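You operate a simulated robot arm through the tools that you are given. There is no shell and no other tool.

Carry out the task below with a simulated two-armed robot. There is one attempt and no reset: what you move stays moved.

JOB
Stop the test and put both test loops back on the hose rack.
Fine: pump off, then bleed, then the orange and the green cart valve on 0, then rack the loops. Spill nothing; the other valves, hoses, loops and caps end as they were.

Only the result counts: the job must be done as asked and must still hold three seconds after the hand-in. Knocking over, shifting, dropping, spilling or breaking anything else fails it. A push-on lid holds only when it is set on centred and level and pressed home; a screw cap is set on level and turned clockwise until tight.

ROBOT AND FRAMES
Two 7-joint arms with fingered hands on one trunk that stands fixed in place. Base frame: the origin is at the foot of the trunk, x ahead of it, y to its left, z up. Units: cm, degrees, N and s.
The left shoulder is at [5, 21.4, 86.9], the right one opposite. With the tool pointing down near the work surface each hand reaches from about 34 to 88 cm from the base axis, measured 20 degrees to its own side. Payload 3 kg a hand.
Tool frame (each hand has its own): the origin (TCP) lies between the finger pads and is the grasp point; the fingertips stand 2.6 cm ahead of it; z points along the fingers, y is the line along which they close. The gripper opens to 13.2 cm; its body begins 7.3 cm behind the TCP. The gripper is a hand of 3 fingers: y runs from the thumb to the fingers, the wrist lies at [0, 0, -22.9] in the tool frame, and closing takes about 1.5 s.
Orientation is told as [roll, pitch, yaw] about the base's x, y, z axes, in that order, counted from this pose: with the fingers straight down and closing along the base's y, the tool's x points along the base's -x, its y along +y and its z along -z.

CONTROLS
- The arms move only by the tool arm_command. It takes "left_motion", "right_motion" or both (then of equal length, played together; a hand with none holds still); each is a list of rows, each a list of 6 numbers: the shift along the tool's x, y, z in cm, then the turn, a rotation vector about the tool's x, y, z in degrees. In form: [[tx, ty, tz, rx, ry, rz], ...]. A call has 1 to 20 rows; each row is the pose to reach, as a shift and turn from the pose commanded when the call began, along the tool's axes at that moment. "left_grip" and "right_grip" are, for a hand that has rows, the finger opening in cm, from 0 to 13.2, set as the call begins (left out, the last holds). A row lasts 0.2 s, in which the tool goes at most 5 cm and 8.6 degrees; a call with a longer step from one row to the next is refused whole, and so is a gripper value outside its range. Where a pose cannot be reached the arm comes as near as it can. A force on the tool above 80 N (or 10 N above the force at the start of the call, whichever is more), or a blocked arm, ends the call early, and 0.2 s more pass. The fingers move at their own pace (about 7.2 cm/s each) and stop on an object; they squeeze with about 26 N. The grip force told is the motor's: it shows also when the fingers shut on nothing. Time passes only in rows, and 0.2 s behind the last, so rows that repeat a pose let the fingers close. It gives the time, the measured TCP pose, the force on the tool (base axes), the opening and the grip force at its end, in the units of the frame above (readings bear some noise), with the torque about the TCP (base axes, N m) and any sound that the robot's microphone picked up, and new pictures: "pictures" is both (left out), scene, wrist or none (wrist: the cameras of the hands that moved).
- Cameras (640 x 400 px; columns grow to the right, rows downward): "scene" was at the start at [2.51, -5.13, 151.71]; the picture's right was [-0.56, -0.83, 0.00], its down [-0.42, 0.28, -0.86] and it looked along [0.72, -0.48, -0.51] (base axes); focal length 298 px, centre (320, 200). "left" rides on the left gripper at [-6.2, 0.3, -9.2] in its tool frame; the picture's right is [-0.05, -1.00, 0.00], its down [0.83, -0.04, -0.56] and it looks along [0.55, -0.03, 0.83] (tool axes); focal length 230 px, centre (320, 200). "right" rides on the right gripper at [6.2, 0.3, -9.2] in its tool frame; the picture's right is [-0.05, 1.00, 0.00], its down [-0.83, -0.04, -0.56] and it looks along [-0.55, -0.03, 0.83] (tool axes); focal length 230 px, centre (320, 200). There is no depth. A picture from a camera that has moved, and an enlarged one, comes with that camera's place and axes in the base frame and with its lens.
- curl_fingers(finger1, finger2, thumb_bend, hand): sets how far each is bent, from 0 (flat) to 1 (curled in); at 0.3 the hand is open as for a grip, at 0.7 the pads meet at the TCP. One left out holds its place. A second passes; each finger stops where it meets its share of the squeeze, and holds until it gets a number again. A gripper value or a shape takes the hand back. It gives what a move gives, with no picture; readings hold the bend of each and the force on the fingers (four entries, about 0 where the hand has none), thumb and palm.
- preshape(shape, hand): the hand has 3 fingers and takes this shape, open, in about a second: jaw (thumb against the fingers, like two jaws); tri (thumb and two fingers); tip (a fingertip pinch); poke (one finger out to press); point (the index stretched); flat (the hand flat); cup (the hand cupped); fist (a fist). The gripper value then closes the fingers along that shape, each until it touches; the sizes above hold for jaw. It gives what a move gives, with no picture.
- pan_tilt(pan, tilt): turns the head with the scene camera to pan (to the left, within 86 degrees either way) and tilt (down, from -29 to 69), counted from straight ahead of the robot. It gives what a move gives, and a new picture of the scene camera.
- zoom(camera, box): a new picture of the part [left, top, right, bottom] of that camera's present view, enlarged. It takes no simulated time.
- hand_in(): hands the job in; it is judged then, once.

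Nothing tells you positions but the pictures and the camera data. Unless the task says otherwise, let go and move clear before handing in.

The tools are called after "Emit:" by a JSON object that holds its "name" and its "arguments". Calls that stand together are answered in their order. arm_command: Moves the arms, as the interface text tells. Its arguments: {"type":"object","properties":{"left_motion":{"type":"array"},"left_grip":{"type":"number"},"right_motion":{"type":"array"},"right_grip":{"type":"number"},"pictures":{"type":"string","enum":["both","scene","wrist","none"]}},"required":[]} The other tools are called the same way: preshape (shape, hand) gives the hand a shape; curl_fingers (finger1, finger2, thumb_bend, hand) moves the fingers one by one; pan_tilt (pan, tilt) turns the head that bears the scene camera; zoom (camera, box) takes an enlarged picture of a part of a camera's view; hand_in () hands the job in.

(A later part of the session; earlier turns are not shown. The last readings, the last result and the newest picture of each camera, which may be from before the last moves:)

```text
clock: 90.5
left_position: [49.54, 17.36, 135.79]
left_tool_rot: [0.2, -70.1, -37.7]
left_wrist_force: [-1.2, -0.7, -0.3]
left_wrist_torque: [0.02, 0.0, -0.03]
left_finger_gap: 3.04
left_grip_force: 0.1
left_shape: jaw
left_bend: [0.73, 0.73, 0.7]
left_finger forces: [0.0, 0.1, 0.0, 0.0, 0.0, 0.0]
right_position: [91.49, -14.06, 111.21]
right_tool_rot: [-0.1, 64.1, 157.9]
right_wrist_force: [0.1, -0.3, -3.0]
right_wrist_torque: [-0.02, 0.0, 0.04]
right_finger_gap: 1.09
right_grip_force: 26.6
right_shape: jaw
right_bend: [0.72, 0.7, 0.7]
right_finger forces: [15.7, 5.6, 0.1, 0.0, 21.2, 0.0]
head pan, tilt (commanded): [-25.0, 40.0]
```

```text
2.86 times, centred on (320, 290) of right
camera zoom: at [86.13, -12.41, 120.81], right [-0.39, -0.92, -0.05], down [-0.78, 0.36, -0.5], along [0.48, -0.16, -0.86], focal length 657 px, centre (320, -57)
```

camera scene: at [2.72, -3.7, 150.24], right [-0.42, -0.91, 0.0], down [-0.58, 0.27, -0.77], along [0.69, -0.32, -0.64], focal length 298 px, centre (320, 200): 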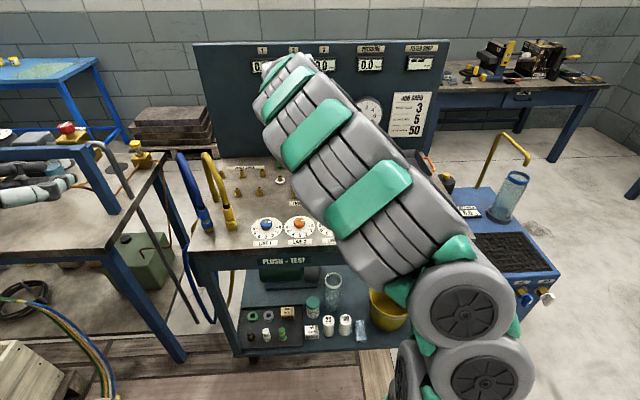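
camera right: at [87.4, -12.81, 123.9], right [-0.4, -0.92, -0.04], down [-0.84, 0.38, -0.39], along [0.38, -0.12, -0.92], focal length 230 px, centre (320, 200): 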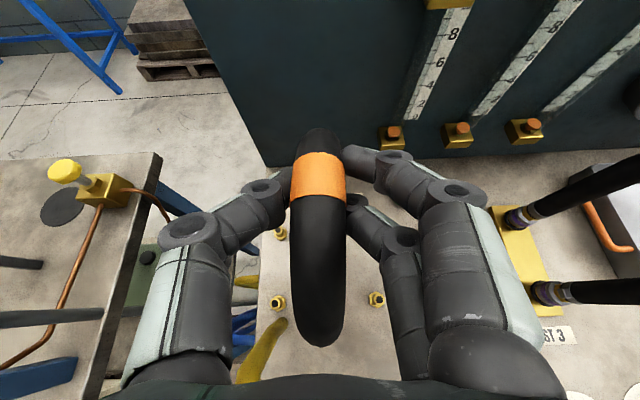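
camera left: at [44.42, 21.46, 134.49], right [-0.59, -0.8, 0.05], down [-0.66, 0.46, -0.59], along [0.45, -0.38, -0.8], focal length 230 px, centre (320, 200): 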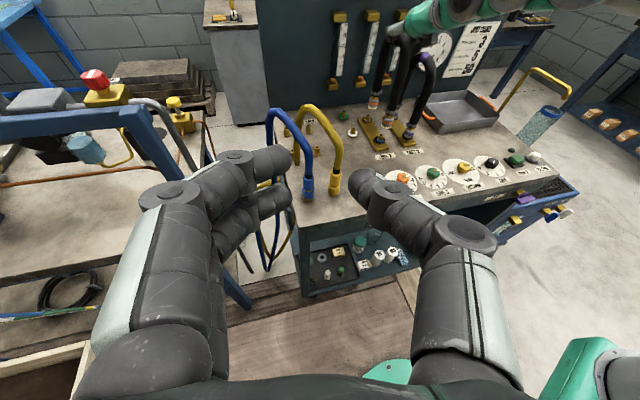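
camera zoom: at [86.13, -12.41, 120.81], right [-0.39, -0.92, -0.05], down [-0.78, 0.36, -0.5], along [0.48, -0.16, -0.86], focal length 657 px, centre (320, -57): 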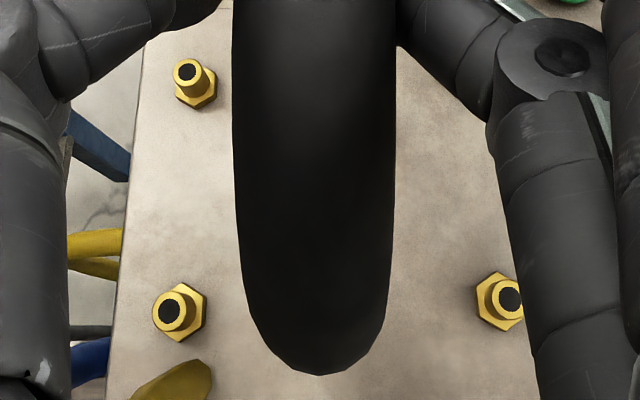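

Tilt is now about 1° and both cameras agree the ends need ~0.55 cm more forward. I'll make that correction and lower 1.5 cm.

Emit:
{"name": "arm_command", "arguments": {"right_motion": [[0.12, -0.05, 0.25, 0, 0, 0], [0.24, -0.1, 0.5, 0, 0, 0], [-0.21, -0.1, 0.72, 0, 0, 0], [-0.66, -0.1, 0.94, 0, 0, 0], [-1.11, -0.1, 1.16, 0, 0, 0]], "pictures": "none"}}

Emit:
{"name": "zoom", "arguments": {"camera": "left", "box": [305, 125, 365, 175]}}

Emit:
{"name": "zoom", "arguments": {"camera": "right", "box": [220, 100, 420, 225]}}

Emit:
{"name": "zoom", "arguments": {"camera": "right", "box": [240, 220, 400, 360]}}

```text
clock: 91.7
left_position: [49.45, 17.31, 135.62]
left_tool_rot: [0.0, -70.0, -37.6]
left_wrist_force: [-0.1, 0.2, -0.2]
left_wrist_torque: [-0.01, -0.01, 0.03]
left_finger_gap: 3.04
left_grip_force: 0.1
left_shape: jaw
left_bend: [0.73, 0.73, 0.7]
left_finger forces: [0.0, 0.0, 0.0, 0.1, 0.0, 0.0]
right_position: [92.16, -14.18, 109.81]
right_tool_rot: [-0.2, 64.0, 157.8]
right_wrist_force: [-0.3, 0.3, -3.3]
right_wrist_torque: [-0.01, 0.01, 0.0]
right_finger_gap: 1.07
right_grip_force: 26.0
right_shape: jaw
right_bend: [0.72, 0.71, 0.7]
right_finger forces: [15.8, 5.3, 0.0, 0.0, 21.1, 0.0]
head pan, tilt (commanded): [-25.0, 40.0]
```

```text
8.00 times, centred on (335, 150) of left
camera zoom: at [44.52, 21.65, 144.61], right [-0.6, -0.8, 0.05], down [-0.66, 0.46, -0.59], along [0.45, -0.38, -0.81], focal length 1841 px, centre (200, 600)
```

zoom: 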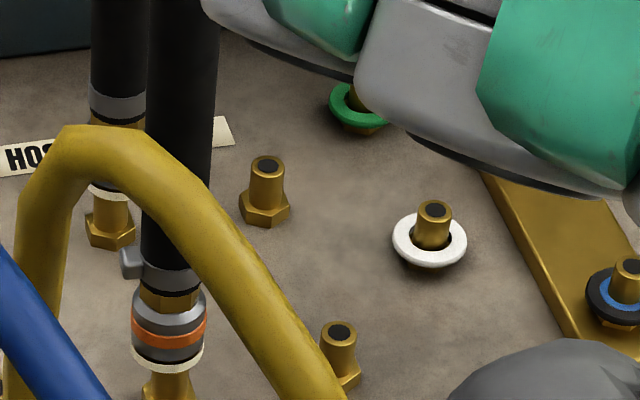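

```text
3.20 times, centred on (320, 162) of right
camera zoom: at [86.73, -12.48, 119.34], right [-0.39, -0.92, -0.05], down [-0.78, 0.36, -0.5], along [0.48, -0.16, -0.86], focal length 736 px, centre (320, 320)
```

zoom: 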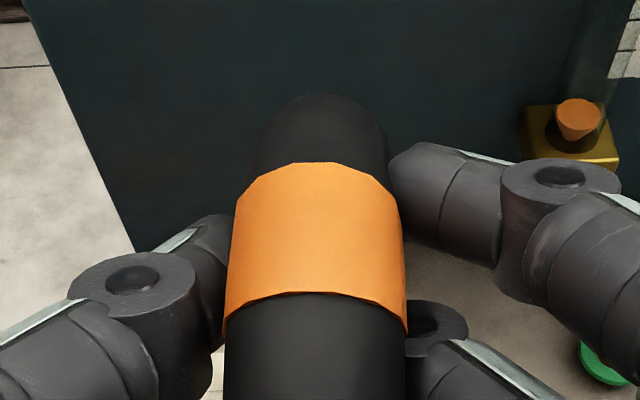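

```text
2.86 times, centred on (320, 290) of right
camera zoom: at [86.73, -12.48, 119.34], right [-0.39, -0.92, -0.05], down [-0.78, 0.36, -0.5], along [0.48, -0.16, -0.86], focal length 657 px, centre (320, -57)
```

zoom: 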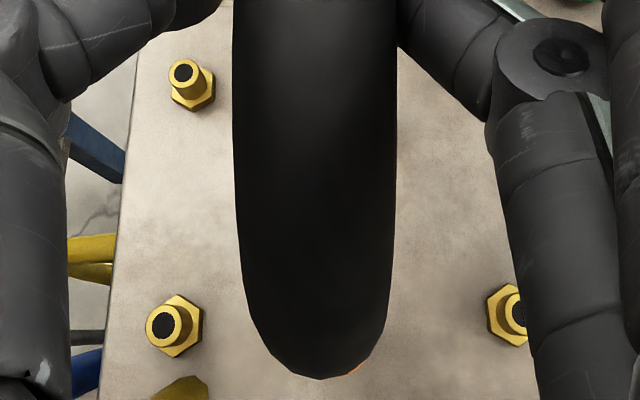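

Remaining error is about 0.25 cm in v and 0.1 cm in u. I'll tilt 1° more and lower another 0.9 cm toward the peg tops.

Emit:
{"name": "arm_command", "arguments": {"right_motion": [[0, 0.05, 0, 0, 0.5, 0], [0, 0.1, 0, 0, 1.0, 0], [-0.27, 0.1, 0.13, 0, 1.2, 0], [-0.54, 0.1, 0.26, 0, 1.2, 0], [-0.81, 0.1, 0.39, 0, 1.2, 0]], "pictures": "none"}}

Emit:
{"name": "zoom", "arguments": {"camera": "left", "box": [305, 125, 365, 175]}}

Emit:
{"name": "zoom", "arguments": {"camera": "right", "box": [240, 220, 400, 360]}}

```text
clock: 92.9
left_position: [49.68, 17.28, 135.78]
left_tool_rot: [0.0, -70.0, -37.5]
left_wrist_force: [0.0, 0.6, 0.9]
left_wrist_torque: [0.06, -0.03, 0.01]
left_finger_gap: 3.01
left_grip_force: 0.2
left_shape: jaw
left_bend: [0.73, 0.73, 0.7]
left_finger forces: [0.0, 0.0, 0.0, 0.0, 0.0, 0.0]
right_position: [92.11, -14.43, 109.03]
right_tool_rot: [-0.2, 65.2, 157.8]
right_wrist_force: [-1.0, 0.4, 3.7]
right_wrist_torque: [-0.02, -0.14, -0.04]
right_finger_gap: 1.1
right_grip_force: 26.3
right_shape: jaw
right_bend: [0.72, 0.71, 0.71]
right_finger forces: [17.0, 5.0, 0.0, 0.1, 19.6, 0.0]
head pan, tilt (commanded): [-25.0, 40.0]
```

```text
8.00 times, centred on (335, 150) of left
camera zoom: at [44.51, 21.65, 144.62], right [-0.6, -0.8, 0.05], down [-0.66, 0.46, -0.59], along [0.45, -0.38, -0.81], focal length 1841 px, centre (200, 600)
```

zoom: 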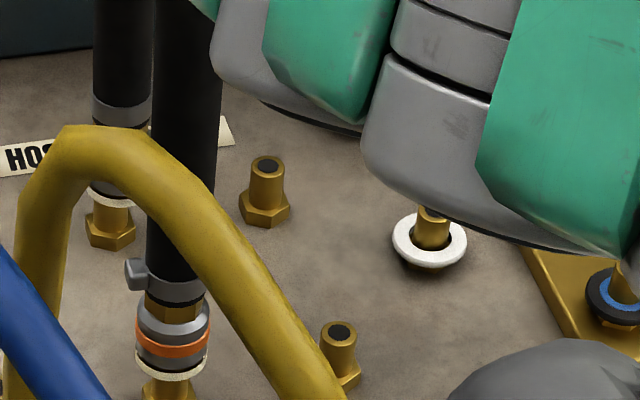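

```text
2.86 times, centred on (320, 290) of right
camera zoom: at [86.54, -12.56, 118.28], right [-0.39, -0.92, -0.05], down [-0.77, 0.36, -0.52], along [0.5, -0.17, -0.85], focal length 657 px, centre (320, -57)
```

zoom: 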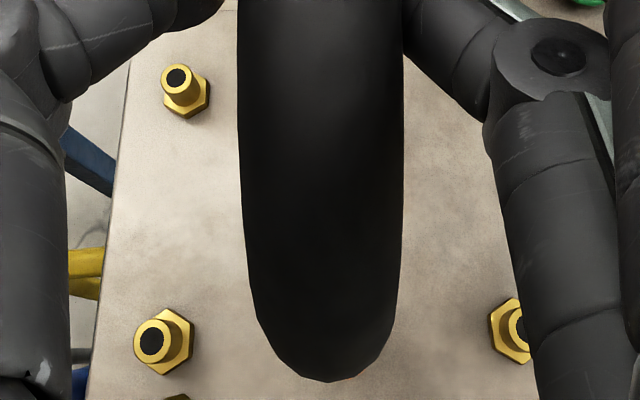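

Contact: about 7 N at peg-top level. The left view suggests ~0.2 cm correction in u and v; I'll lift slightly, shift, and lower again.

Emit:
{"name": "arm_command", "arguments": {"right_motion": [[0.27, -0.05, -0.13, 0, 0, 0], [0.21, -0.2, -0.26, 0, 0, 0], [0.07, -0.2, -0.2, 0, 0, 0], [-0.1, -0.2, -0.12, 0, 0, 0], [-0.25, -0.2, -0.05, 0, 0, 0]], "pictures": "none"}}

Emit:
{"name": "zoom", "arguments": {"camera": "left", "box": [305, 125, 365, 175]}}

```text
clock: 94.1
left_position: [49.6, 17.56, 135.79]
left_tool_rot: [0.0, -70.0, -37.5]
left_wrist_force: [-0.9, -0.3, -0.3]
left_wrist_torque: [0.01, -0.05, 0.03]
left_finger_gap: 3.04
left_grip_force: 0.1
left_shape: jaw
left_bend: [0.73, 0.73, 0.7]
left_finger forces: [0.1, 0.0, 0.1, 0.1, 0.0, 0.0]
right_position: [91.96, -14.01, 108.66]
right_tool_rot: [-0.2, 65.3, 158.0]
right_wrist_force: [-6.0, 1.6, 21.2]
right_wrist_torque: [-0.2, -0.35, -0.07]
right_finger_gap: 1.19
right_grip_force: 25.4
right_shape: jaw
right_bend: [0.73, 0.71, 0.72]
right_finger forces: [18.0, 1.7, 0.0, 0.0, 16.7, 0.0]
head pan, tilt (commanded): [-25.0, 40.0]
```

```text
8.00 times, centred on (335, 150) of left
camera zoom: at [44.47, 21.66, 144.63], right [-0.6, -0.8, 0.05], down [-0.66, 0.46, -0.59], along [0.45, -0.38, -0.81], focal length 1841 px, centre (200, 600)
```

zoom: 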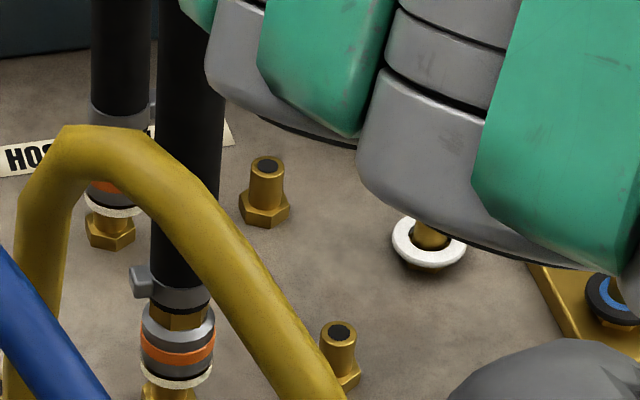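

The back end seems to start engaging while the front rests on peg D. I'll ease up half a centimetre and look again before adjusting.

Emit:
{"name": "arm_command", "arguments": {"right_motion": [[0.25, 0, -0.12, 0, 0, 0], [0.5, 0, -0.23, 0, 0, 0], [0.6, 0, -0.28, 0, 0, 0]], "pictures": "none"}}

Emit:
{"name": "zoom", "arguments": {"camera": "left", "box": [310, 130, 350, 160]}}

Emit:
{"name": "zoom", "arguments": {"camera": "left", "box": [310, 150, 350, 180]}}

Emit:
{"name": "zoom", "arguments": {"camera": "right", "box": [240, 220, 400, 360]}}

Emit:
{"name": "zoom", "arguments": {"camera": "right", "box": [220, 100, 420, 225]}}

```text
clock: 94.9
left_position: [49.47, 17.47, 135.74]
left_tool_rot: [0.0, -70.0, -37.6]
left_wrist_force: [-1.0, 0.7, 1.2]
left_wrist_torque: [0.02, -0.01, -0.01]
left_finger_gap: 3.03
left_grip_force: 0.0
left_shape: jaw
left_bend: [0.73, 0.73, 0.7]
left_finger forces: [0.0, 0.0, 0.0, 0.1, 0.0, 0.0]
right_position: [91.88, -14.0, 109.11]
right_tool_rot: [-0.2, 65.3, 158.0]
right_wrist_force: [-0.2, 0.5, -1.7]
right_wrist_torque: [-0.04, 0.0, 0.0]
right_finger_gap: 1.16
right_grip_force: 25.4
right_shape: jaw
right_bend: [0.72, 0.71, 0.72]
right_finger forces: [16.1, 3.2, 0.0, 0.0, 21.1, 0.0]
head pan, tilt (commanded): [-25.0, 40.0]
```

```text
13.33 times, centred on (330, 145) of left
camera zoom: at [44.53, 21.65, 144.61], right [-0.6, -0.8, 0.05], down [-0.66, 0.46, -0.59], along [0.45, -0.38, -0.81], focal length 3068 px, centre (187, 933)
```

zoom: 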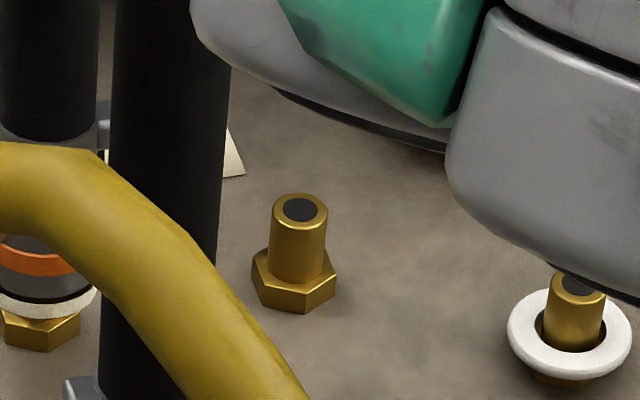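

```text
13.33 times, centred on (330, 165) of left
camera zoom: at [44.53, 21.65, 144.61], right [-0.6, -0.8, 0.05], down [-0.66, 0.46, -0.59], along [0.45, -0.38, -0.81], focal length 3068 px, centre (187, 667)
```

zoom: 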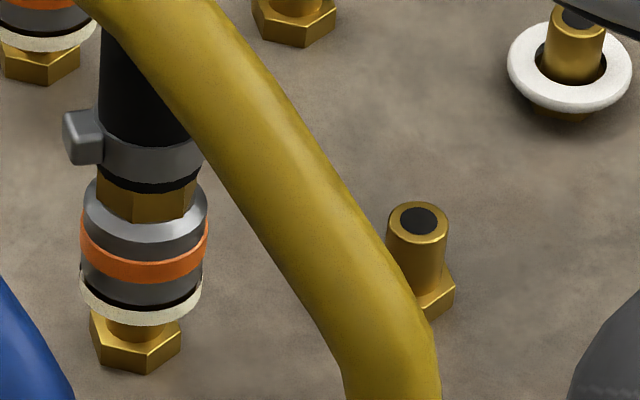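

```text
2.86 times, centred on (320, 290) of right
camera zoom: at [86.4, -12.24, 118.66], right [-0.39, -0.92, -0.05], down [-0.77, 0.36, -0.52], along [0.5, -0.17, -0.85], focal length 657 px, centre (320, -57)
```

zoom: 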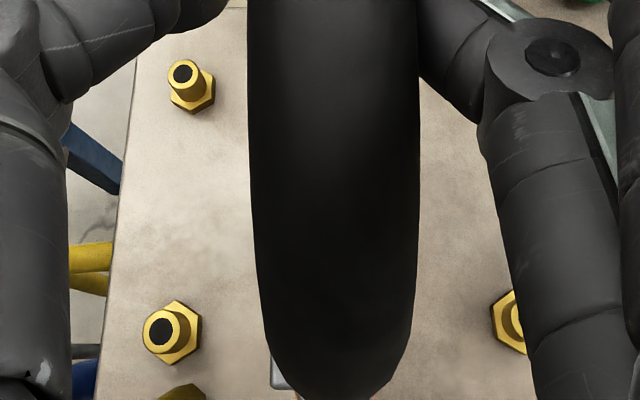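

```text
3.20 times, centred on (320, 162) of right
camera zoom: at [86.4, -12.24, 118.66], right [-0.39, -0.92, -0.05], down [-0.77, 0.36, -0.52], along [0.5, -0.17, -0.85], focal length 736 px, centre (320, 320)
```

zoom: 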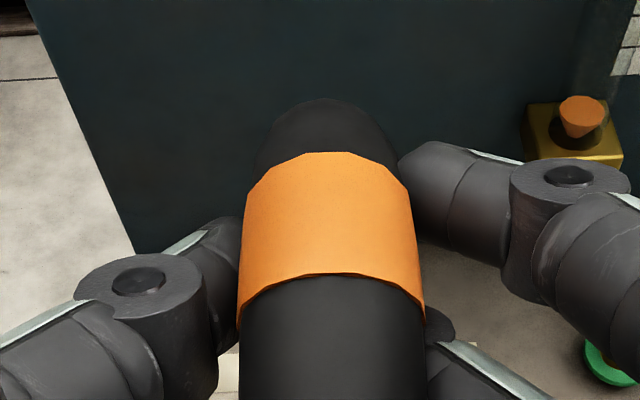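

Looking closely, both couplings are now over their pegs: the back engaged about 1.1 cm, the front about 0.4 cm. I'll tilt the front down a little and press on.

Emit:
{"name": "arm_command", "arguments": {"right_motion": [[-0.2, 0, 0.1, 0, 1, 0], [-0.4, 0, 0.19, 0, 2, 0], [-0.6, 0, 0.28, 0, 3, 0], [-0.8, 0, 0.38, 0, 3.5, 0]], "pictures": "none"}}

Emit:
{"name": "zoom", "arguments": {"camera": "left", "box": [310, 130, 350, 160]}}

Emit:
{"name": "zoom", "arguments": {"camera": "left", "box": [310, 150, 350, 180]}}

```text
clock: 95.9
left_position: [49.53, 17.43, 135.66]
left_tool_rot: [0.1, -69.9, -37.6]
left_wrist_force: [0.6, -0.2, 0.2]
left_wrist_torque: [0.01, 0.04, 0.0]
left_finger_gap: 3.05
left_grip_force: 0.1
left_shape: jaw
left_bend: [0.73, 0.73, 0.7]
left_finger forces: [0.0, 0.1, 0.1, 0.0, 0.0, 0.1]
right_position: [91.97, -14.0, 108.3]
right_tool_rot: [-0.2, 68.7, 157.9]
right_wrist_force: [-0.9, -0.1, 3.0]
right_wrist_torque: [-0.02, -0.05, -0.04]
right_finger_gap: 0.93
right_grip_force: 26.5
right_shape: jaw
right_bend: [0.73, 0.71, 0.72]
right_finger forces: [10.2, 0.0, 0.0, 0.0, 16.2, 0.0]
head pan, tilt (commanded): [-25.0, 40.0]
```

```text
13.33 times, centred on (330, 145) of left
camera zoom: at [44.51, 21.65, 144.62], right [-0.6, -0.8, 0.05], down [-0.66, 0.46, -0.59], along [0.45, -0.38, -0.81], focal length 3068 px, centre (187, 933)
```

zoom: 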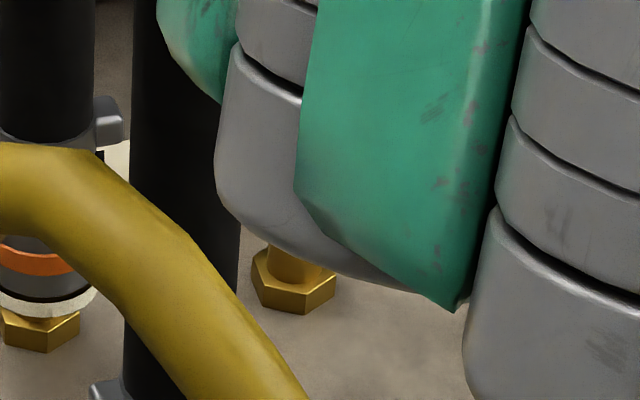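

```text
13.33 times, centred on (330, 165) of left
camera zoom: at [44.51, 21.65, 144.62], right [-0.6, -0.8, 0.05], down [-0.66, 0.46, -0.59], along [0.45, -0.38, -0.81], focal length 3068 px, centre (187, 667)
```

zoom: 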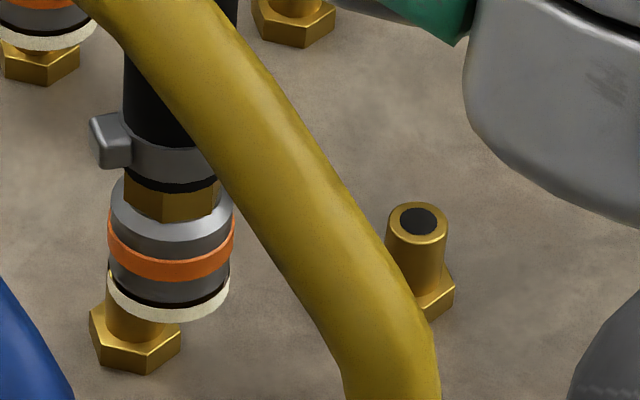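

The front end has slid off to the right of peg D, and the lower finger lost contact. Let me look at the right-hand view before deciding how to re-grip.

Emit:
{"name": "zoom", "arguments": {"camera": "right", "box": [0, 0, 640, 400]}}

Emit:
{"name": "zoom", "arguments": {"camera": "left", "box": [280, 60, 400, 180]}}

```text
1.00 times, centred on (320, 200) of right (not enlarged: the box is as wide or as high as the picture)
camera zoom: at [85.85, -12.06, 117.4], right [-0.39, -0.92, -0.05], down [-0.74, 0.35, -0.57], along [0.54, -0.19, -0.82], focal length 230 px, centre (320, 200)
```

zoom: 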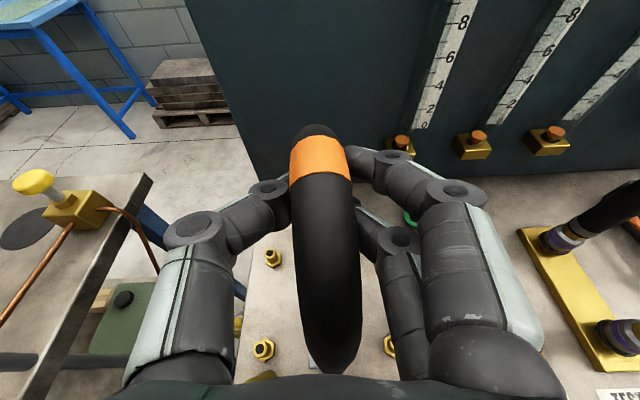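

```text
3.33 times, centred on (340, 120) of left
camera zoom: at [44.51, 21.65, 144.62], right [-0.6, -0.8, 0.05], down [-0.66, 0.46, -0.59], along [0.45, -0.38, -0.81], focal length 767 px, centre (253, 467)
```

zoom: 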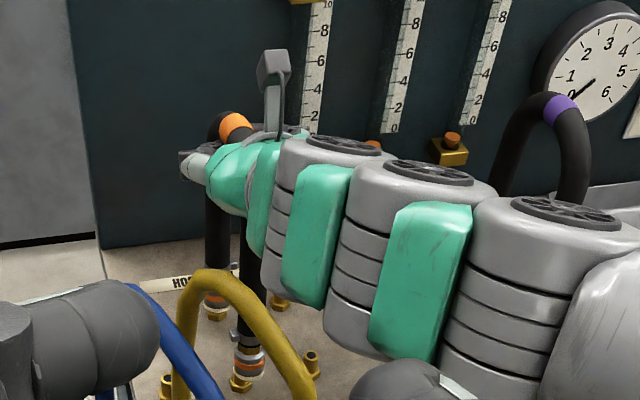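

The pegs are at u≈21.3 while the loop is about 0.3 cm short of that. I'll lift 1.8 cm to free both ends, shift 0.3 cm left, and re-check.

Emit:
{"name": "arm_command", "arguments": {"right_motion": [[0.37, 0, -0.15, 0, 0, 0], [0.75, 0, -0.29, 0, 0, 0], [1.12, 0, -0.44, 0, 0, 0], [1.49, 0, -0.58, 0, 0, 0], [1.86, 0, -0.73, 0, 0, 0]], "pictures": "none"}}

Emit:
{"name": "zoom", "arguments": {"camera": "right", "box": [220, 100, 420, 400]}}

Emit:
{"name": "zoom", "arguments": {"camera": "left", "box": [300, 120, 360, 180]}}

```text
clock: 97.1
left_position: [49.53, 17.33, 135.84]
left_tool_rot: [0.0, -70.0, -37.5]
left_wrist_force: [-0.1, 0.3, 0.2]
left_wrist_torque: [0.0, 0.02, 0.0]
left_finger_gap: 3.01
left_grip_force: 0.0
left_shape: jaw
left_bend: [0.73, 0.73, 0.7]
left_finger forces: [0.1, 0.0, 0.0, 0.1, 0.1, 0.0]
right_position: [91.92, -13.81, 110.37]
right_tool_rot: [-0.2, 68.7, 158.0]
right_wrist_force: [0.4, 1.0, -2.5]
right_wrist_torque: [0.02, 0.01, 0.01]
right_finger_gap: 0.95
right_grip_force: 26.0
right_shape: jaw
right_bend: [0.73, 0.71, 0.72]
right_finger forces: [10.8, 0.1, 0.1, 0.0, 18.7, 0.0]
head pan, tilt (commanded): [-25.0, 40.0]
```

```text
1.33 times, centred on (320, 250) of right
camera zoom: at [85.93, -11.85, 119.47], right [-0.39, -0.92, -0.05], down [-0.74, 0.35, -0.57], along [0.54, -0.19, -0.82], focal length 307 px, centre (320, 133)
```

zoom: 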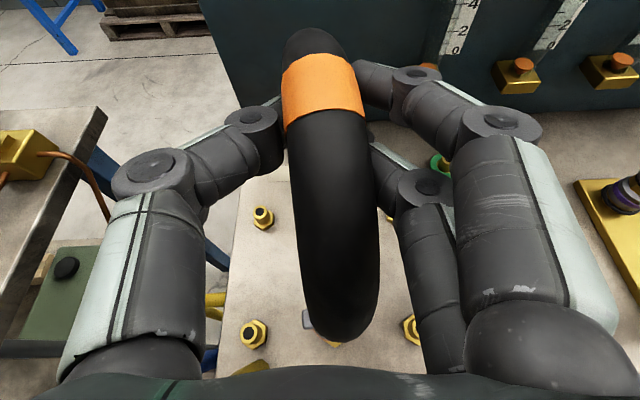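

```text
6.67 times, centred on (330, 150) of left
camera zoom: at [44.53, 21.65, 144.62], right [-0.6, -0.8, 0.05], down [-0.66, 0.46, -0.59], along [0.45, -0.38, -0.81], focal length 1534 px, centre (253, 533)
```

zoom: 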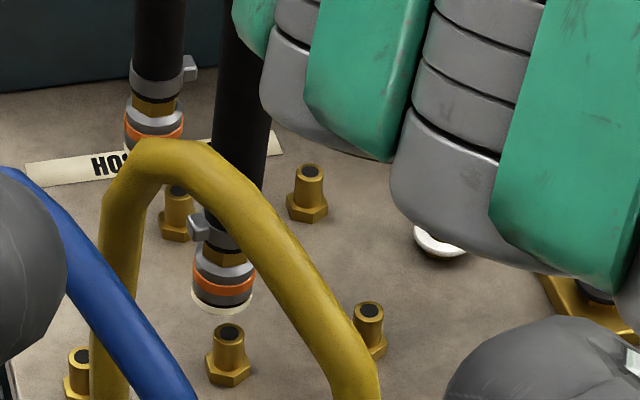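

Emit:
{"name": "zoom", "arguments": {"camera": "left", "box": [300, 120, 340, 150]}}

Emit:
{"name": "zoom", "arguments": {"camera": "left", "box": [305, 150, 345, 180]}}

Emit:
{"name": "zoom", "arguments": {"camera": "right", "box": [220, 80, 420, 205]}}

Emit:
{"name": "zoom", "arguments": {"camera": "right", "box": [230, 230, 410, 380]}}

```text
13.33 times, centred on (320, 135) of left
camera zoom: at [44.53, 21.65, 144.62], right [-0.6, -0.8, 0.05], down [-0.66, 0.46, -0.59], along [0.45, -0.38, -0.81], focal length 3068 px, centre (320, 1067)
```

zoom: 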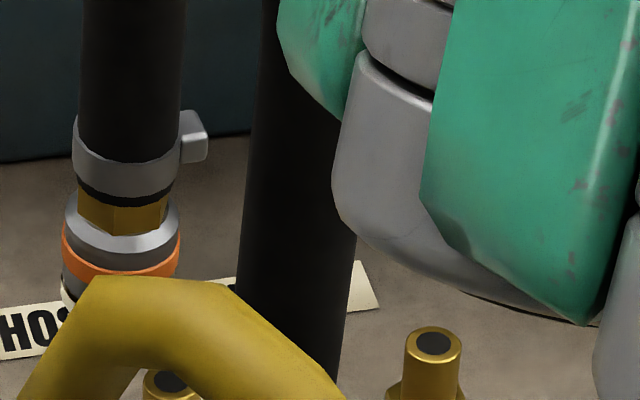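

```text
13.33 times, centred on (325, 165) of left
camera zoom: at [44.53, 21.65, 144.62], right [-0.6, -0.8, 0.05], down [-0.66, 0.46, -0.59], along [0.45, -0.38, -0.81], focal length 3068 px, centre (253, 667)
```

zoom: 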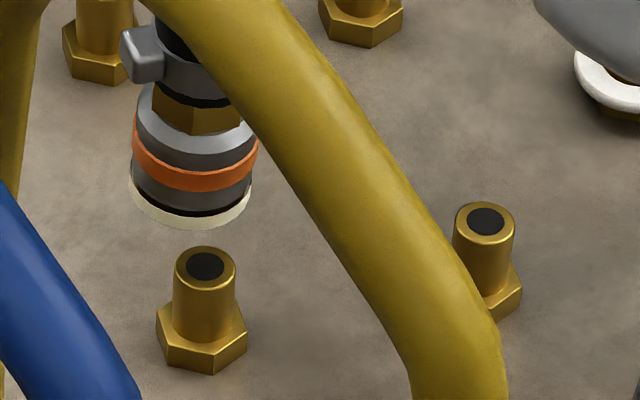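

```text
3.20 times, centred on (320, 142) of right
camera zoom: at [85.93, -11.85, 119.47], right [-0.39, -0.92, -0.05], down [-0.74, 0.35, -0.57], along [0.54, -0.19, -0.82], focal length 736 px, centre (320, 384)
```

zoom: 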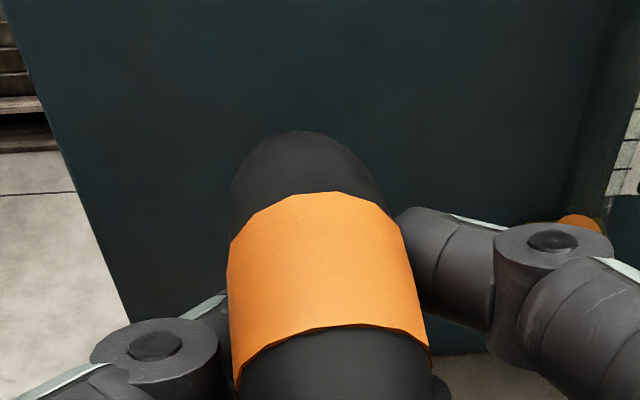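

```text
2.67 times, centred on (320, 305) of right
camera zoom: at [85.93, -11.85, 119.47], right [-0.39, -0.92, -0.05], down [-0.74, 0.35, -0.57], along [0.54, -0.19, -0.82], focal length 614 px, centre (320, -80)
```

zoom: 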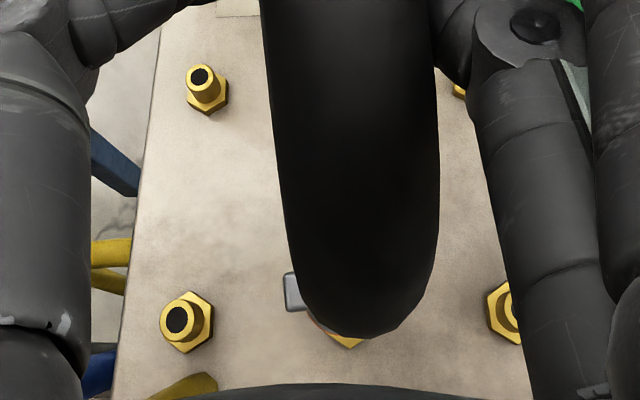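

The loop slid up 1.4 cm in the grip and yawed about 4°. I'll rotate the hand to square the loop with the pegs (yaw −4°, pitch −2°) and check the ends again.

Emit:
{"name": "arm_command", "arguments": {"right_motion": [[-0.02, 0, -0.05, -1.24, -0.67, 0.48], [-0.04, 0, -0.1, -2.49, -1.33, 0.97], [-0.055, 0, -0.14, -3.73, -2, 1.45], [-0.055, 0, -0.14, -3.73, -2, 1.45]], "pictures": "none"}}

Emit:
{"name": "zoom", "arguments": {"camera": "left", "box": [300, 120, 360, 180]}}

Emit:
{"name": "zoom", "arguments": {"camera": "right", "box": [220, 80, 420, 205]}}

Emit:
{"name": "zoom", "arguments": {"camera": "right", "box": [230, 230, 410, 380]}}

```text
clock: 98.1
left_position: [49.53, 17.46, 135.88]
left_tool_rot: [0.0, -70.0, -37.6]
left_wrist_force: [0.2, 0.7, 0.1]
left_wrist_torque: [0.02, 0.0, -0.01]
left_finger_gap: 3.03
left_grip_force: 0.1
left_shape: jaw
left_bend: [0.73, 0.73, 0.7]
left_finger forces: [0.0, 0.0, 0.1, 0.1, 0.1, 0.0]
right_position: [91.88, -14.01, 110.3]
right_tool_rot: [-0.1, 66.7, 154.0]
right_wrist_force: [-0.1, 0.7, -3.0]
right_wrist_torque: [0.0, -0.01, 0.04]
right_finger_gap: 0.92
right_grip_force: 25.9
right_shape: jaw
right_bend: [0.73, 0.71, 0.72]
right_finger forces: [10.5, 0.1, 0.0, 0.0, 17.9, 0.0]
head pan, tilt (commanded): [-25.0, 40.0]
```

```text
6.67 times, centred on (330, 150) of left
camera zoom: at [44.52, 21.65, 144.62], right [-0.6, -0.8, 0.05], down [-0.66, 0.46, -0.59], along [0.45, -0.38, -0.81], focal length 1534 px, centre (253, 533)
```

zoom: 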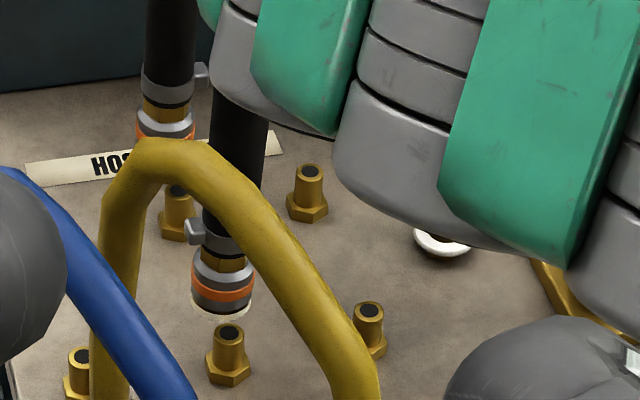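

```text
3.20 times, centred on (320, 142) of right
camera zoom: at [86.23, -11.62, 119.68], right [-0.45, -0.89, -0.05], down [-0.73, 0.41, -0.54], along [0.5, -0.21, -0.84], focal length 736 px, centre (320, 384)
```

zoom: 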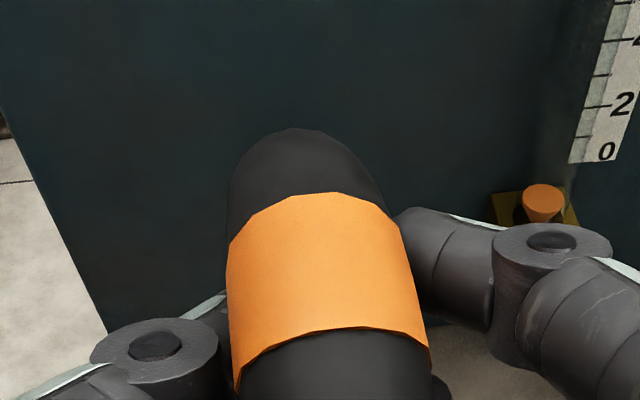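

```text
2.67 times, centred on (320, 305) of right
camera zoom: at [86.23, -11.62, 119.68], right [-0.45, -0.89, -0.05], down [-0.73, 0.41, -0.54], along [0.5, -0.21, -0.84], focal length 614 px, centre (320, -80)
```

zoom: 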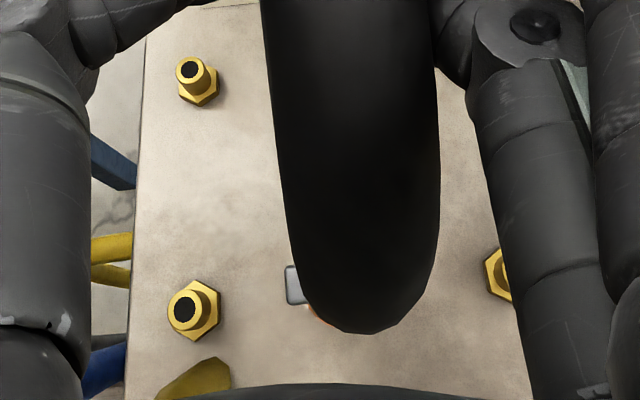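

Emit:
{"name": "zoom", "arguments": {"camera": "left", "box": [300, 120, 340, 150]}}

Emit:
{"name": "zoom", "arguments": {"camera": "left", "box": [305, 150, 345, 180]}}

```text
13.33 times, centred on (320, 135) of left
camera zoom: at [44.52, 21.65, 144.62], right [-0.6, -0.8, 0.05], down [-0.66, 0.46, -0.59], along [0.45, -0.38, -0.81], focal length 3068 px, centre (320, 1067)
```

zoom: 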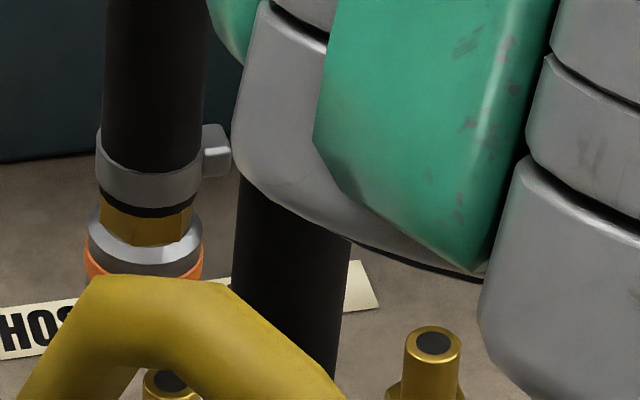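

```text
13.33 times, centred on (325, 165) of left
camera zoom: at [44.52, 21.65, 144.62], right [-0.6, -0.8, 0.05], down [-0.66, 0.46, -0.59], along [0.45, -0.38, -0.81], focal length 3068 px, centre (253, 667)
```

zoom: 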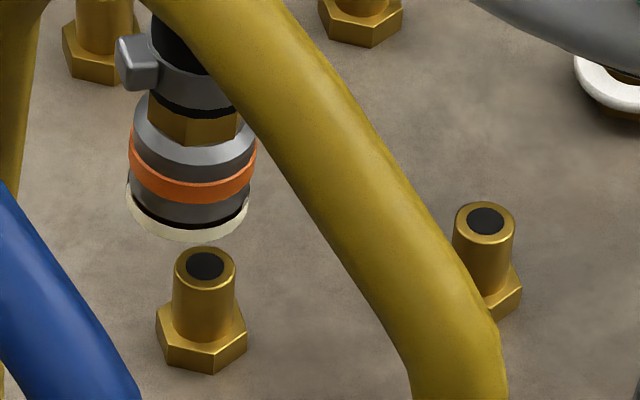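

The loop is square with the rack now; the ends need about 0.35 cm to the right and slightly back. Correcting and lowering 1.3 cm for a closer comparison.

Emit:
{"name": "arm_command", "arguments": {"right_motion": [[-0.09, 0.18, -0.2, 0, 0, 0], [-0.09, 0.37, -0.2, 0, 0, 0], [-0.49, 0.37, -0.03, 0, 0, 0], [-0.89, 0.37, 0.14, 0, 0, 0], [-1.28, 0.37, 0.31, 0, 0, 0]], "pictures": "none"}}

Emit:
{"name": "zoom", "arguments": {"camera": "left", "box": [300, 125, 340, 155]}}

Emit:
{"name": "zoom", "arguments": {"camera": "left", "box": [305, 150, 345, 180]}}

```text
clock: 99.3
left_position: [49.45, 17.44, 135.65]
left_tool_rot: [0.0, -70.0, -37.6]
left_wrist_force: [0.1, -0.5, -0.8]
left_wrist_torque: [-0.01, -0.01, 0.01]
left_finger_gap: 3.06
left_grip_force: 0.0
left_shape: jaw
left_bend: [0.73, 0.73, 0.7]
left_finger forces: [0.0, 0.0, 0.0, 0.0, 0.0, 0.0]
right_position: [91.59, -14.21, 109.05]
right_tool_rot: [-0.1, 66.7, 154.0]
right_wrist_force: [0.0, -0.2, -3.8]
right_wrist_torque: [-0.02, 0.01, -0.03]
right_finger_gap: 0.91
right_grip_force: 25.9
right_shape: jaw
right_bend: [0.73, 0.71, 0.72]
right_finger forces: [10.3, 0.2, 0.0, 0.0, 18.1, 0.0]
head pan, tilt (commanded): [-25.0, 40.0]
```

```text
13.33 times, centred on (320, 140) of left
camera zoom: at [44.52, 21.65, 144.62], right [-0.59, -0.8, 0.05], down [-0.66, 0.46, -0.59], along [0.45, -0.38, -0.81], focal length 3068 px, centre (320, 1000)
```

zoom: 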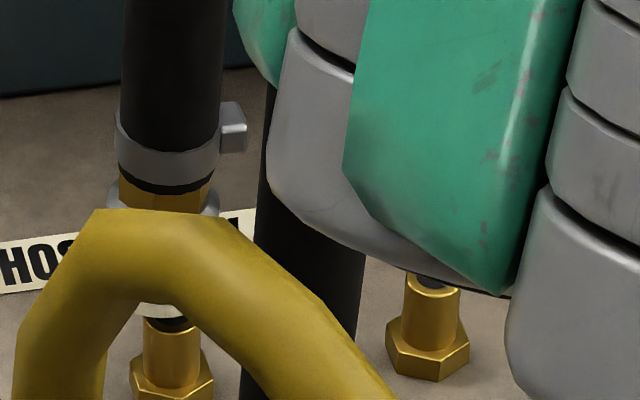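

```text
13.33 times, centred on (325, 165) of left
camera zoom: at [44.52, 21.65, 144.62], right [-0.59, -0.8, 0.05], down [-0.66, 0.46, -0.59], along [0.45, -0.38, -0.81], focal length 3068 px, centre (253, 667)
```

zoom: 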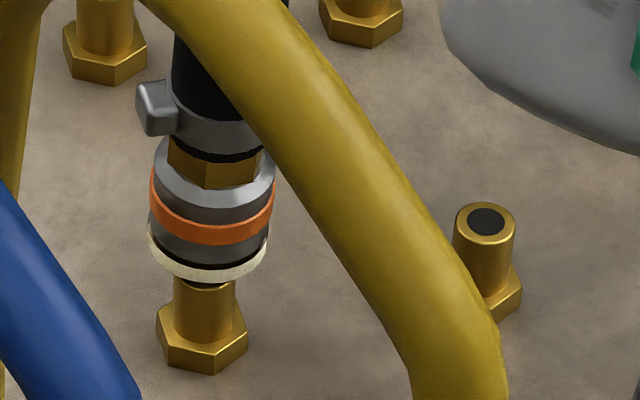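

Both ends now look aligned within ~0.15 cm. Lowering gently in small steps.

Emit:
{"name": "arm_command", "arguments": {"right_motion": [[-0.22, 0, 0, 0, 0, 0], [-0.4, 0, 0.08, 0, 0, 0], [-0.58, 0, 0.16, 0, 0, 0], [-0.76, 0, 0.24, 0, 0, 0]], "pictures": "none"}}

Emit:
{"name": "zoom", "arguments": {"camera": "left", "box": [300, 125, 340, 155]}}

Emit:
{"name": "zoom", "arguments": {"camera": "left", "box": [305, 150, 345, 180]}}

```text
clock: 100.3
left_position: [49.5, 17.39, 135.65]
left_tool_rot: [0.0, -69.9, -37.5]
left_wrist_force: [0.2, -0.1, 0.9]
left_wrist_torque: [0.02, -0.01, 0.0]
left_finger_gap: 3.03
left_grip_force: 0.0
left_shape: jaw
left_bend: [0.73, 0.73, 0.7]
left_finger forces: [0.1, 0.0, 0.0, 0.0, 0.0, 0.0]
right_position: [91.52, -14.14, 108.3]
right_tool_rot: [0.0, 66.7, 154.0]
right_wrist_force: [-0.6, 0.2, -4.0]
right_wrist_torque: [0.0, 0.04, -0.01]
right_finger_gap: 0.93
right_grip_force: 26.1
right_shape: jaw
right_bend: [0.73, 0.71, 0.72]
right_finger forces: [10.3, 0.2, 0.1, 0.0, 18.0, 0.0]
head pan, tilt (commanded): [-25.0, 40.0]
```

```text
13.33 times, centred on (320, 140) of left
camera zoom: at [44.52, 21.65, 144.62], right [-0.6, -0.8, 0.05], down [-0.66, 0.46, -0.59], along [0.45, -0.38, -0.81], focal length 3068 px, centre (320, 1000)
```

zoom: 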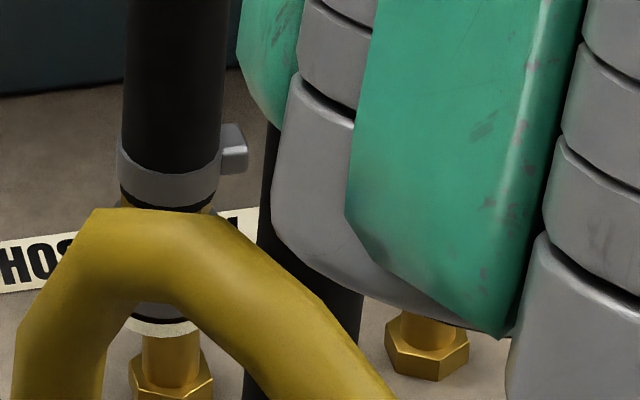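

```text
13.33 times, centred on (325, 165) of left
camera zoom: at [44.52, 21.65, 144.62], right [-0.6, -0.8, 0.05], down [-0.66, 0.46, -0.59], along [0.45, -0.38, -0.81], focal length 3068 px, centre (253, 667)
```

zoom: 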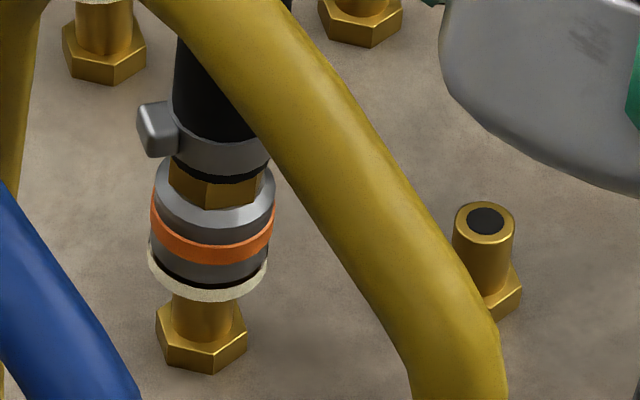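

Emit:
{"name": "arm_command", "arguments": {"right_motion": [[-0.18, 0, 0.03, 0, 0, 0], [-0.36, 0, 0.1, 0, 0, 0], [-0.54, 0, 0.18, 0, 0, 0]], "pictures": "none"}}

Emit:
{"name": "zoom", "arguments": {"camera": "left", "box": [300, 125, 340, 155]}}

Emit:
{"name": "zoom", "arguments": {"camera": "left", "box": [305, 150, 345, 180]}}

```text
clock: 101.1
left_position: [49.64, 17.49, 135.72]
left_tool_rot: [0.1, -70.0, -37.7]
left_wrist_force: [-0.5, -0.1, -0.7]
left_wrist_torque: [0.01, -0.03, -0.04]
left_finger_gap: 3.05
left_grip_force: 0.1
left_shape: jaw
left_bend: [0.73, 0.73, 0.7]
left_finger forces: [0.0, 0.1, 0.1, 0.0, 0.1, 0.1]
right_position: [91.44, -14.29, 107.84]
right_tool_rot: [-0.1, 66.8, 154.1]
right_wrist_force: [0.6, -0.4, -3.5]
right_wrist_torque: [-0.01, 0.03, -0.02]
right_finger_gap: 0.92
right_grip_force: 26.1
right_shape: jaw
right_bend: [0.73, 0.71, 0.72]
right_finger forces: [10.3, 0.2, 0.0, 0.0, 17.9, 0.1]
head pan, tilt (commanded): [-25.0, 40.0]
```

```text
13.33 times, centred on (320, 140) of left
camera zoom: at [44.52, 21.65, 144.62], right [-0.6, -0.8, 0.05], down [-0.66, 0.46, -0.59], along [0.45, -0.38, -0.81], focal length 3068 px, centre (320, 1000)
```

zoom: 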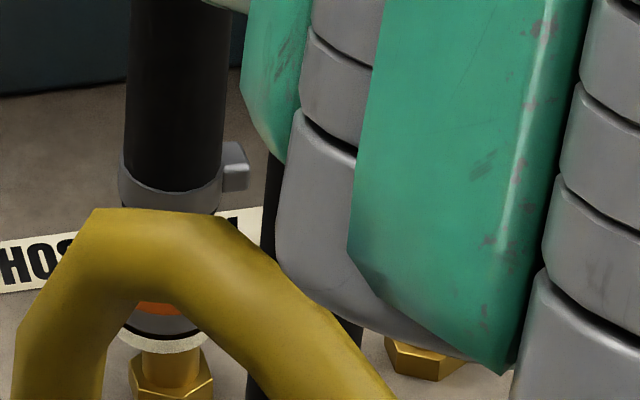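

```text
13.33 times, centred on (325, 165) of left
camera zoom: at [44.52, 21.65, 144.62], right [-0.6, -0.8, 0.05], down [-0.66, 0.46, -0.59], along [0.45, -0.38, -0.81], focal length 3068 px, centre (253, 667)
```

zoom: 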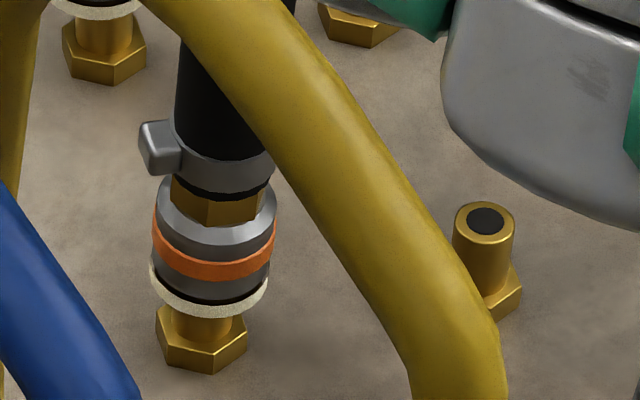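

No resistance, and the rims are passing the peg tops. Continuing down.

Emit:
{"name": "arm_command", "arguments": {"right_motion": [[-0.18, 0, 0.08, 0, 0, 0], [-0.37, 0, 0.16, 0, 0, 0], [-0.55, 0, 0.24, 0, 0, 0]], "pictures": "none"}}

Emit:
{"name": "zoom", "arguments": {"camera": "left", "box": [300, 125, 340, 155]}}

Emit:
{"name": "zoom", "arguments": {"camera": "left", "box": [305, 150, 345, 180]}}

```text
clock: 101.9
left_position: [49.61, 17.42, 135.61]
left_tool_rot: [0.0, -70.1, -37.6]
left_wrist_force: [-0.6, 0.4, -0.5]
left_wrist_torque: [0.01, -0.06, -0.01]
left_finger_gap: 3.04
left_grip_force: 0.1
left_shape: jaw
left_bend: [0.73, 0.73, 0.7]
left_finger forces: [0.0, 0.0, 0.0, 0.0, 0.1, 0.0]
right_position: [91.45, -14.17, 107.19]
right_tool_rot: [0.0, 66.7, 154.2]
right_wrist_force: [0.0, -0.9, -2.9]
right_wrist_torque: [-0.03, 0.03, -0.01]
right_finger_gap: 0.88
right_grip_force: 26.0
right_shape: jaw
right_bend: [0.73, 0.71, 0.72]
right_finger forces: [9.9, 0.0, 0.0, 0.1, 17.8, 0.0]
head pan, tilt (commanded): [-25.0, 40.0]
```

```text
13.33 times, centred on (320, 140) of left
camera zoom: at [44.52, 21.65, 144.62], right [-0.6, -0.8, 0.05], down [-0.66, 0.46, -0.59], along [0.45, -0.38, -0.81], focal length 3068 px, centre (320, 1000)
```

zoom: 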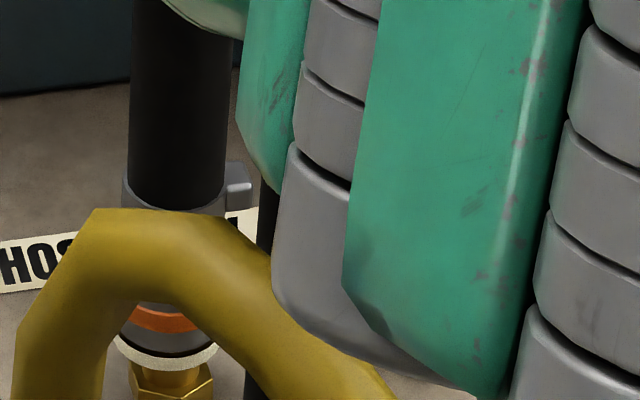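

```text
13.33 times, centred on (325, 165) of left
camera zoom: at [44.52, 21.65, 144.62], right [-0.6, -0.8, 0.05], down [-0.66, 0.46, -0.59], along [0.45, -0.38, -0.81], focal length 3068 px, centre (253, 667)
```

zoom: 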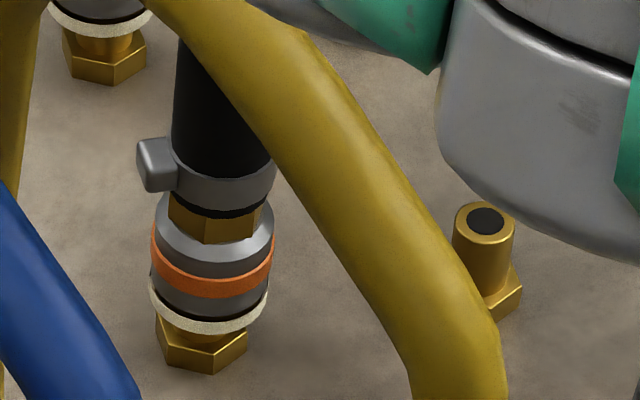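

Emit:
{"name": "arm_command", "arguments": {"right_motion": [[-0.18, 0, 0.08, 0, 0, 0], [-0.37, 0, 0.16, 0, 0, 0], [-0.55, 0, 0.24, 0, 0, 0]], "pictures": "none"}}

Emit:
{"name": "zoom", "arguments": {"camera": "left", "box": [300, 135, 340, 165]}}

Emit:
{"name": "zoom", "arguments": {"camera": "left", "box": [305, 150, 345, 180]}}

```text
clock: 102.7
left_position: [49.59, 17.55, 135.71]
left_tool_rot: [0.0, -70.0, -37.6]
left_wrist_force: [0.7, 0.7, -0.2]
left_wrist_torque: [0.0, -0.03, 0.02]
left_finger_gap: 3.01
left_grip_force: 0.1
left_shape: jaw
left_bend: [0.73, 0.73, 0.7]
left_finger forces: [0.1, 0.0, 0.0, 0.1, 0.0, 0.0]
right_position: [91.32, -14.13, 106.65]
right_tool_rot: [-0.3, 66.8, 154.1]
right_wrist_force: [0.8, -0.6, 1.1]
right_wrist_torque: [-0.04, -0.05, 0.0]
right_finger_gap: 0.85
right_grip_force: 26.2
right_shape: jaw
right_bend: [0.73, 0.71, 0.72]
right_finger forces: [8.4, 0.0, 0.0, 0.0, 14.6, 0.0]
head pan, tilt (commanded): [-25.0, 40.0]
```

```text
13.33 times, centred on (320, 150) of left
camera zoom: at [44.52, 21.65, 144.62], right [-0.6, -0.8, 0.05], down [-0.66, 0.46, -0.59], along [0.45, -0.38, -0.81], focal length 3068 px, centre (320, 867)
```

zoom: 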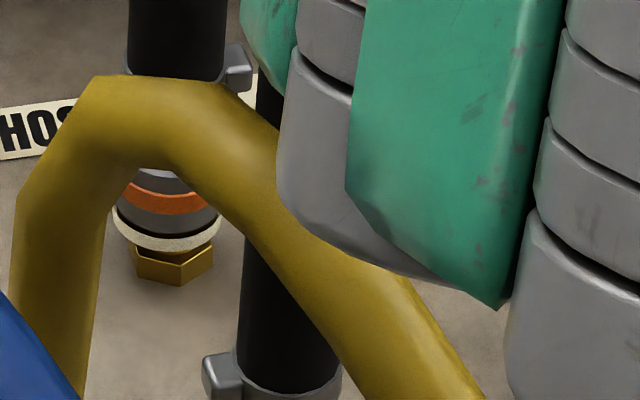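

```text
13.33 times, centred on (325, 165) of left
camera zoom: at [44.52, 21.65, 144.62], right [-0.6, -0.8, 0.05], down [-0.66, 0.46, -0.59], along [0.45, -0.38, -0.81], focal length 3068 px, centre (253, 667)
```

zoom: 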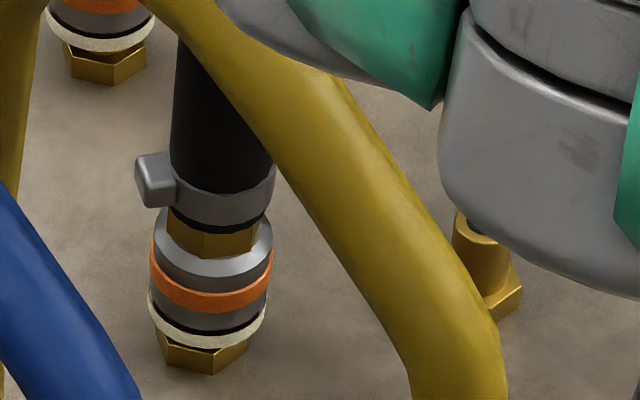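

Both couplings are now down on their pegs, with the rims nearly at the hex flats. I'll press a bit more to seat them.

Emit:
{"name": "arm_command", "arguments": {"right_motion": [[-0.14, 0, 0.06, 0, 0, 0], [-0.28, 0, 0.12, 0, 0, 0], [-0.41, 0, 0.18, 0, 0, 0]], "pictures": "none"}}

Emit:
{"name": "zoom", "arguments": {"camera": "left", "box": [295, 135, 345, 175]}}

Emit:
{"name": "zoom", "arguments": {"camera": "right", "box": [0, 0, 640, 400]}}

```text
clock: 103.5
left_position: [49.53, 17.28, 135.67]
left_tool_rot: [0.1, -70.0, -37.7]
left_wrist_force: [-0.1, 0.1, 0.3]
left_wrist_torque: [-0.01, 0.02, -0.03]
left_finger_gap: 3.03
left_grip_force: 0.1
left_shape: jaw
left_bend: [0.73, 0.73, 0.7]
left_finger forces: [0.0, 0.0, 0.0, 0.0, 0.0, 0.1]
right_position: [91.44, -14.23, 106.16]
right_tool_rot: [0.0, 66.7, 154.0]
right_wrist_force: [1.3, -0.5, -0.1]
right_wrist_torque: [-0.04, 0.03, -0.15]
right_finger_gap: 0.65
right_grip_force: 26.2
right_shape: jaw
right_bend: [0.74, 0.71, 0.73]
right_finger forces: [4.1, 0.0, 0.0, 0.0, 3.2, 0.0]
head pan, tilt (commanded): [-25.0, 40.0]
```

```text
10.00 times, centred on (320, 155) of left
camera zoom: at [44.52, 21.65, 144.62], right [-0.6, -0.8, 0.05], down [-0.66, 0.46, -0.59], along [0.45, -0.38, -0.81], focal length 2301 px, centre (320, 650)
```

zoom: 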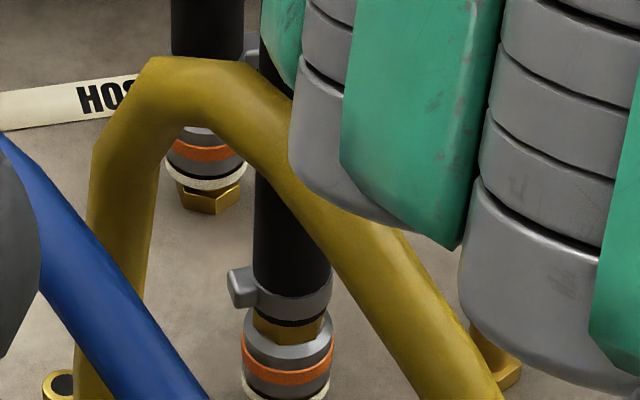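

```text
1.00 times, centred on (320, 200) of right (not enlarged: the box is as wide or as high as the picture)
camera zoom: at [85.79, -11.93, 115.38], right [-0.45, -0.89, -0.05], down [-0.74, 0.4, -0.54], along [0.5, -0.21, -0.84], focal length 230 px, centre (320, 200)
```

zoom: 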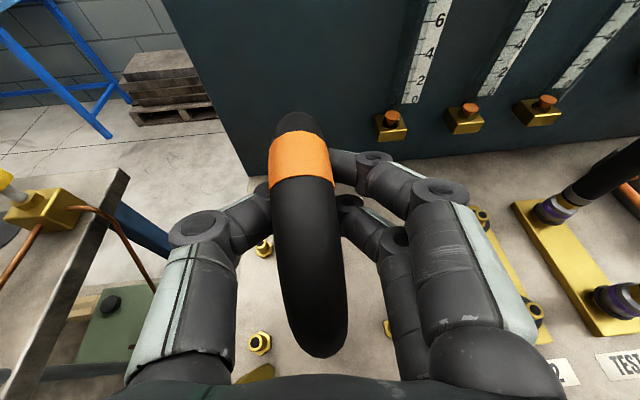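

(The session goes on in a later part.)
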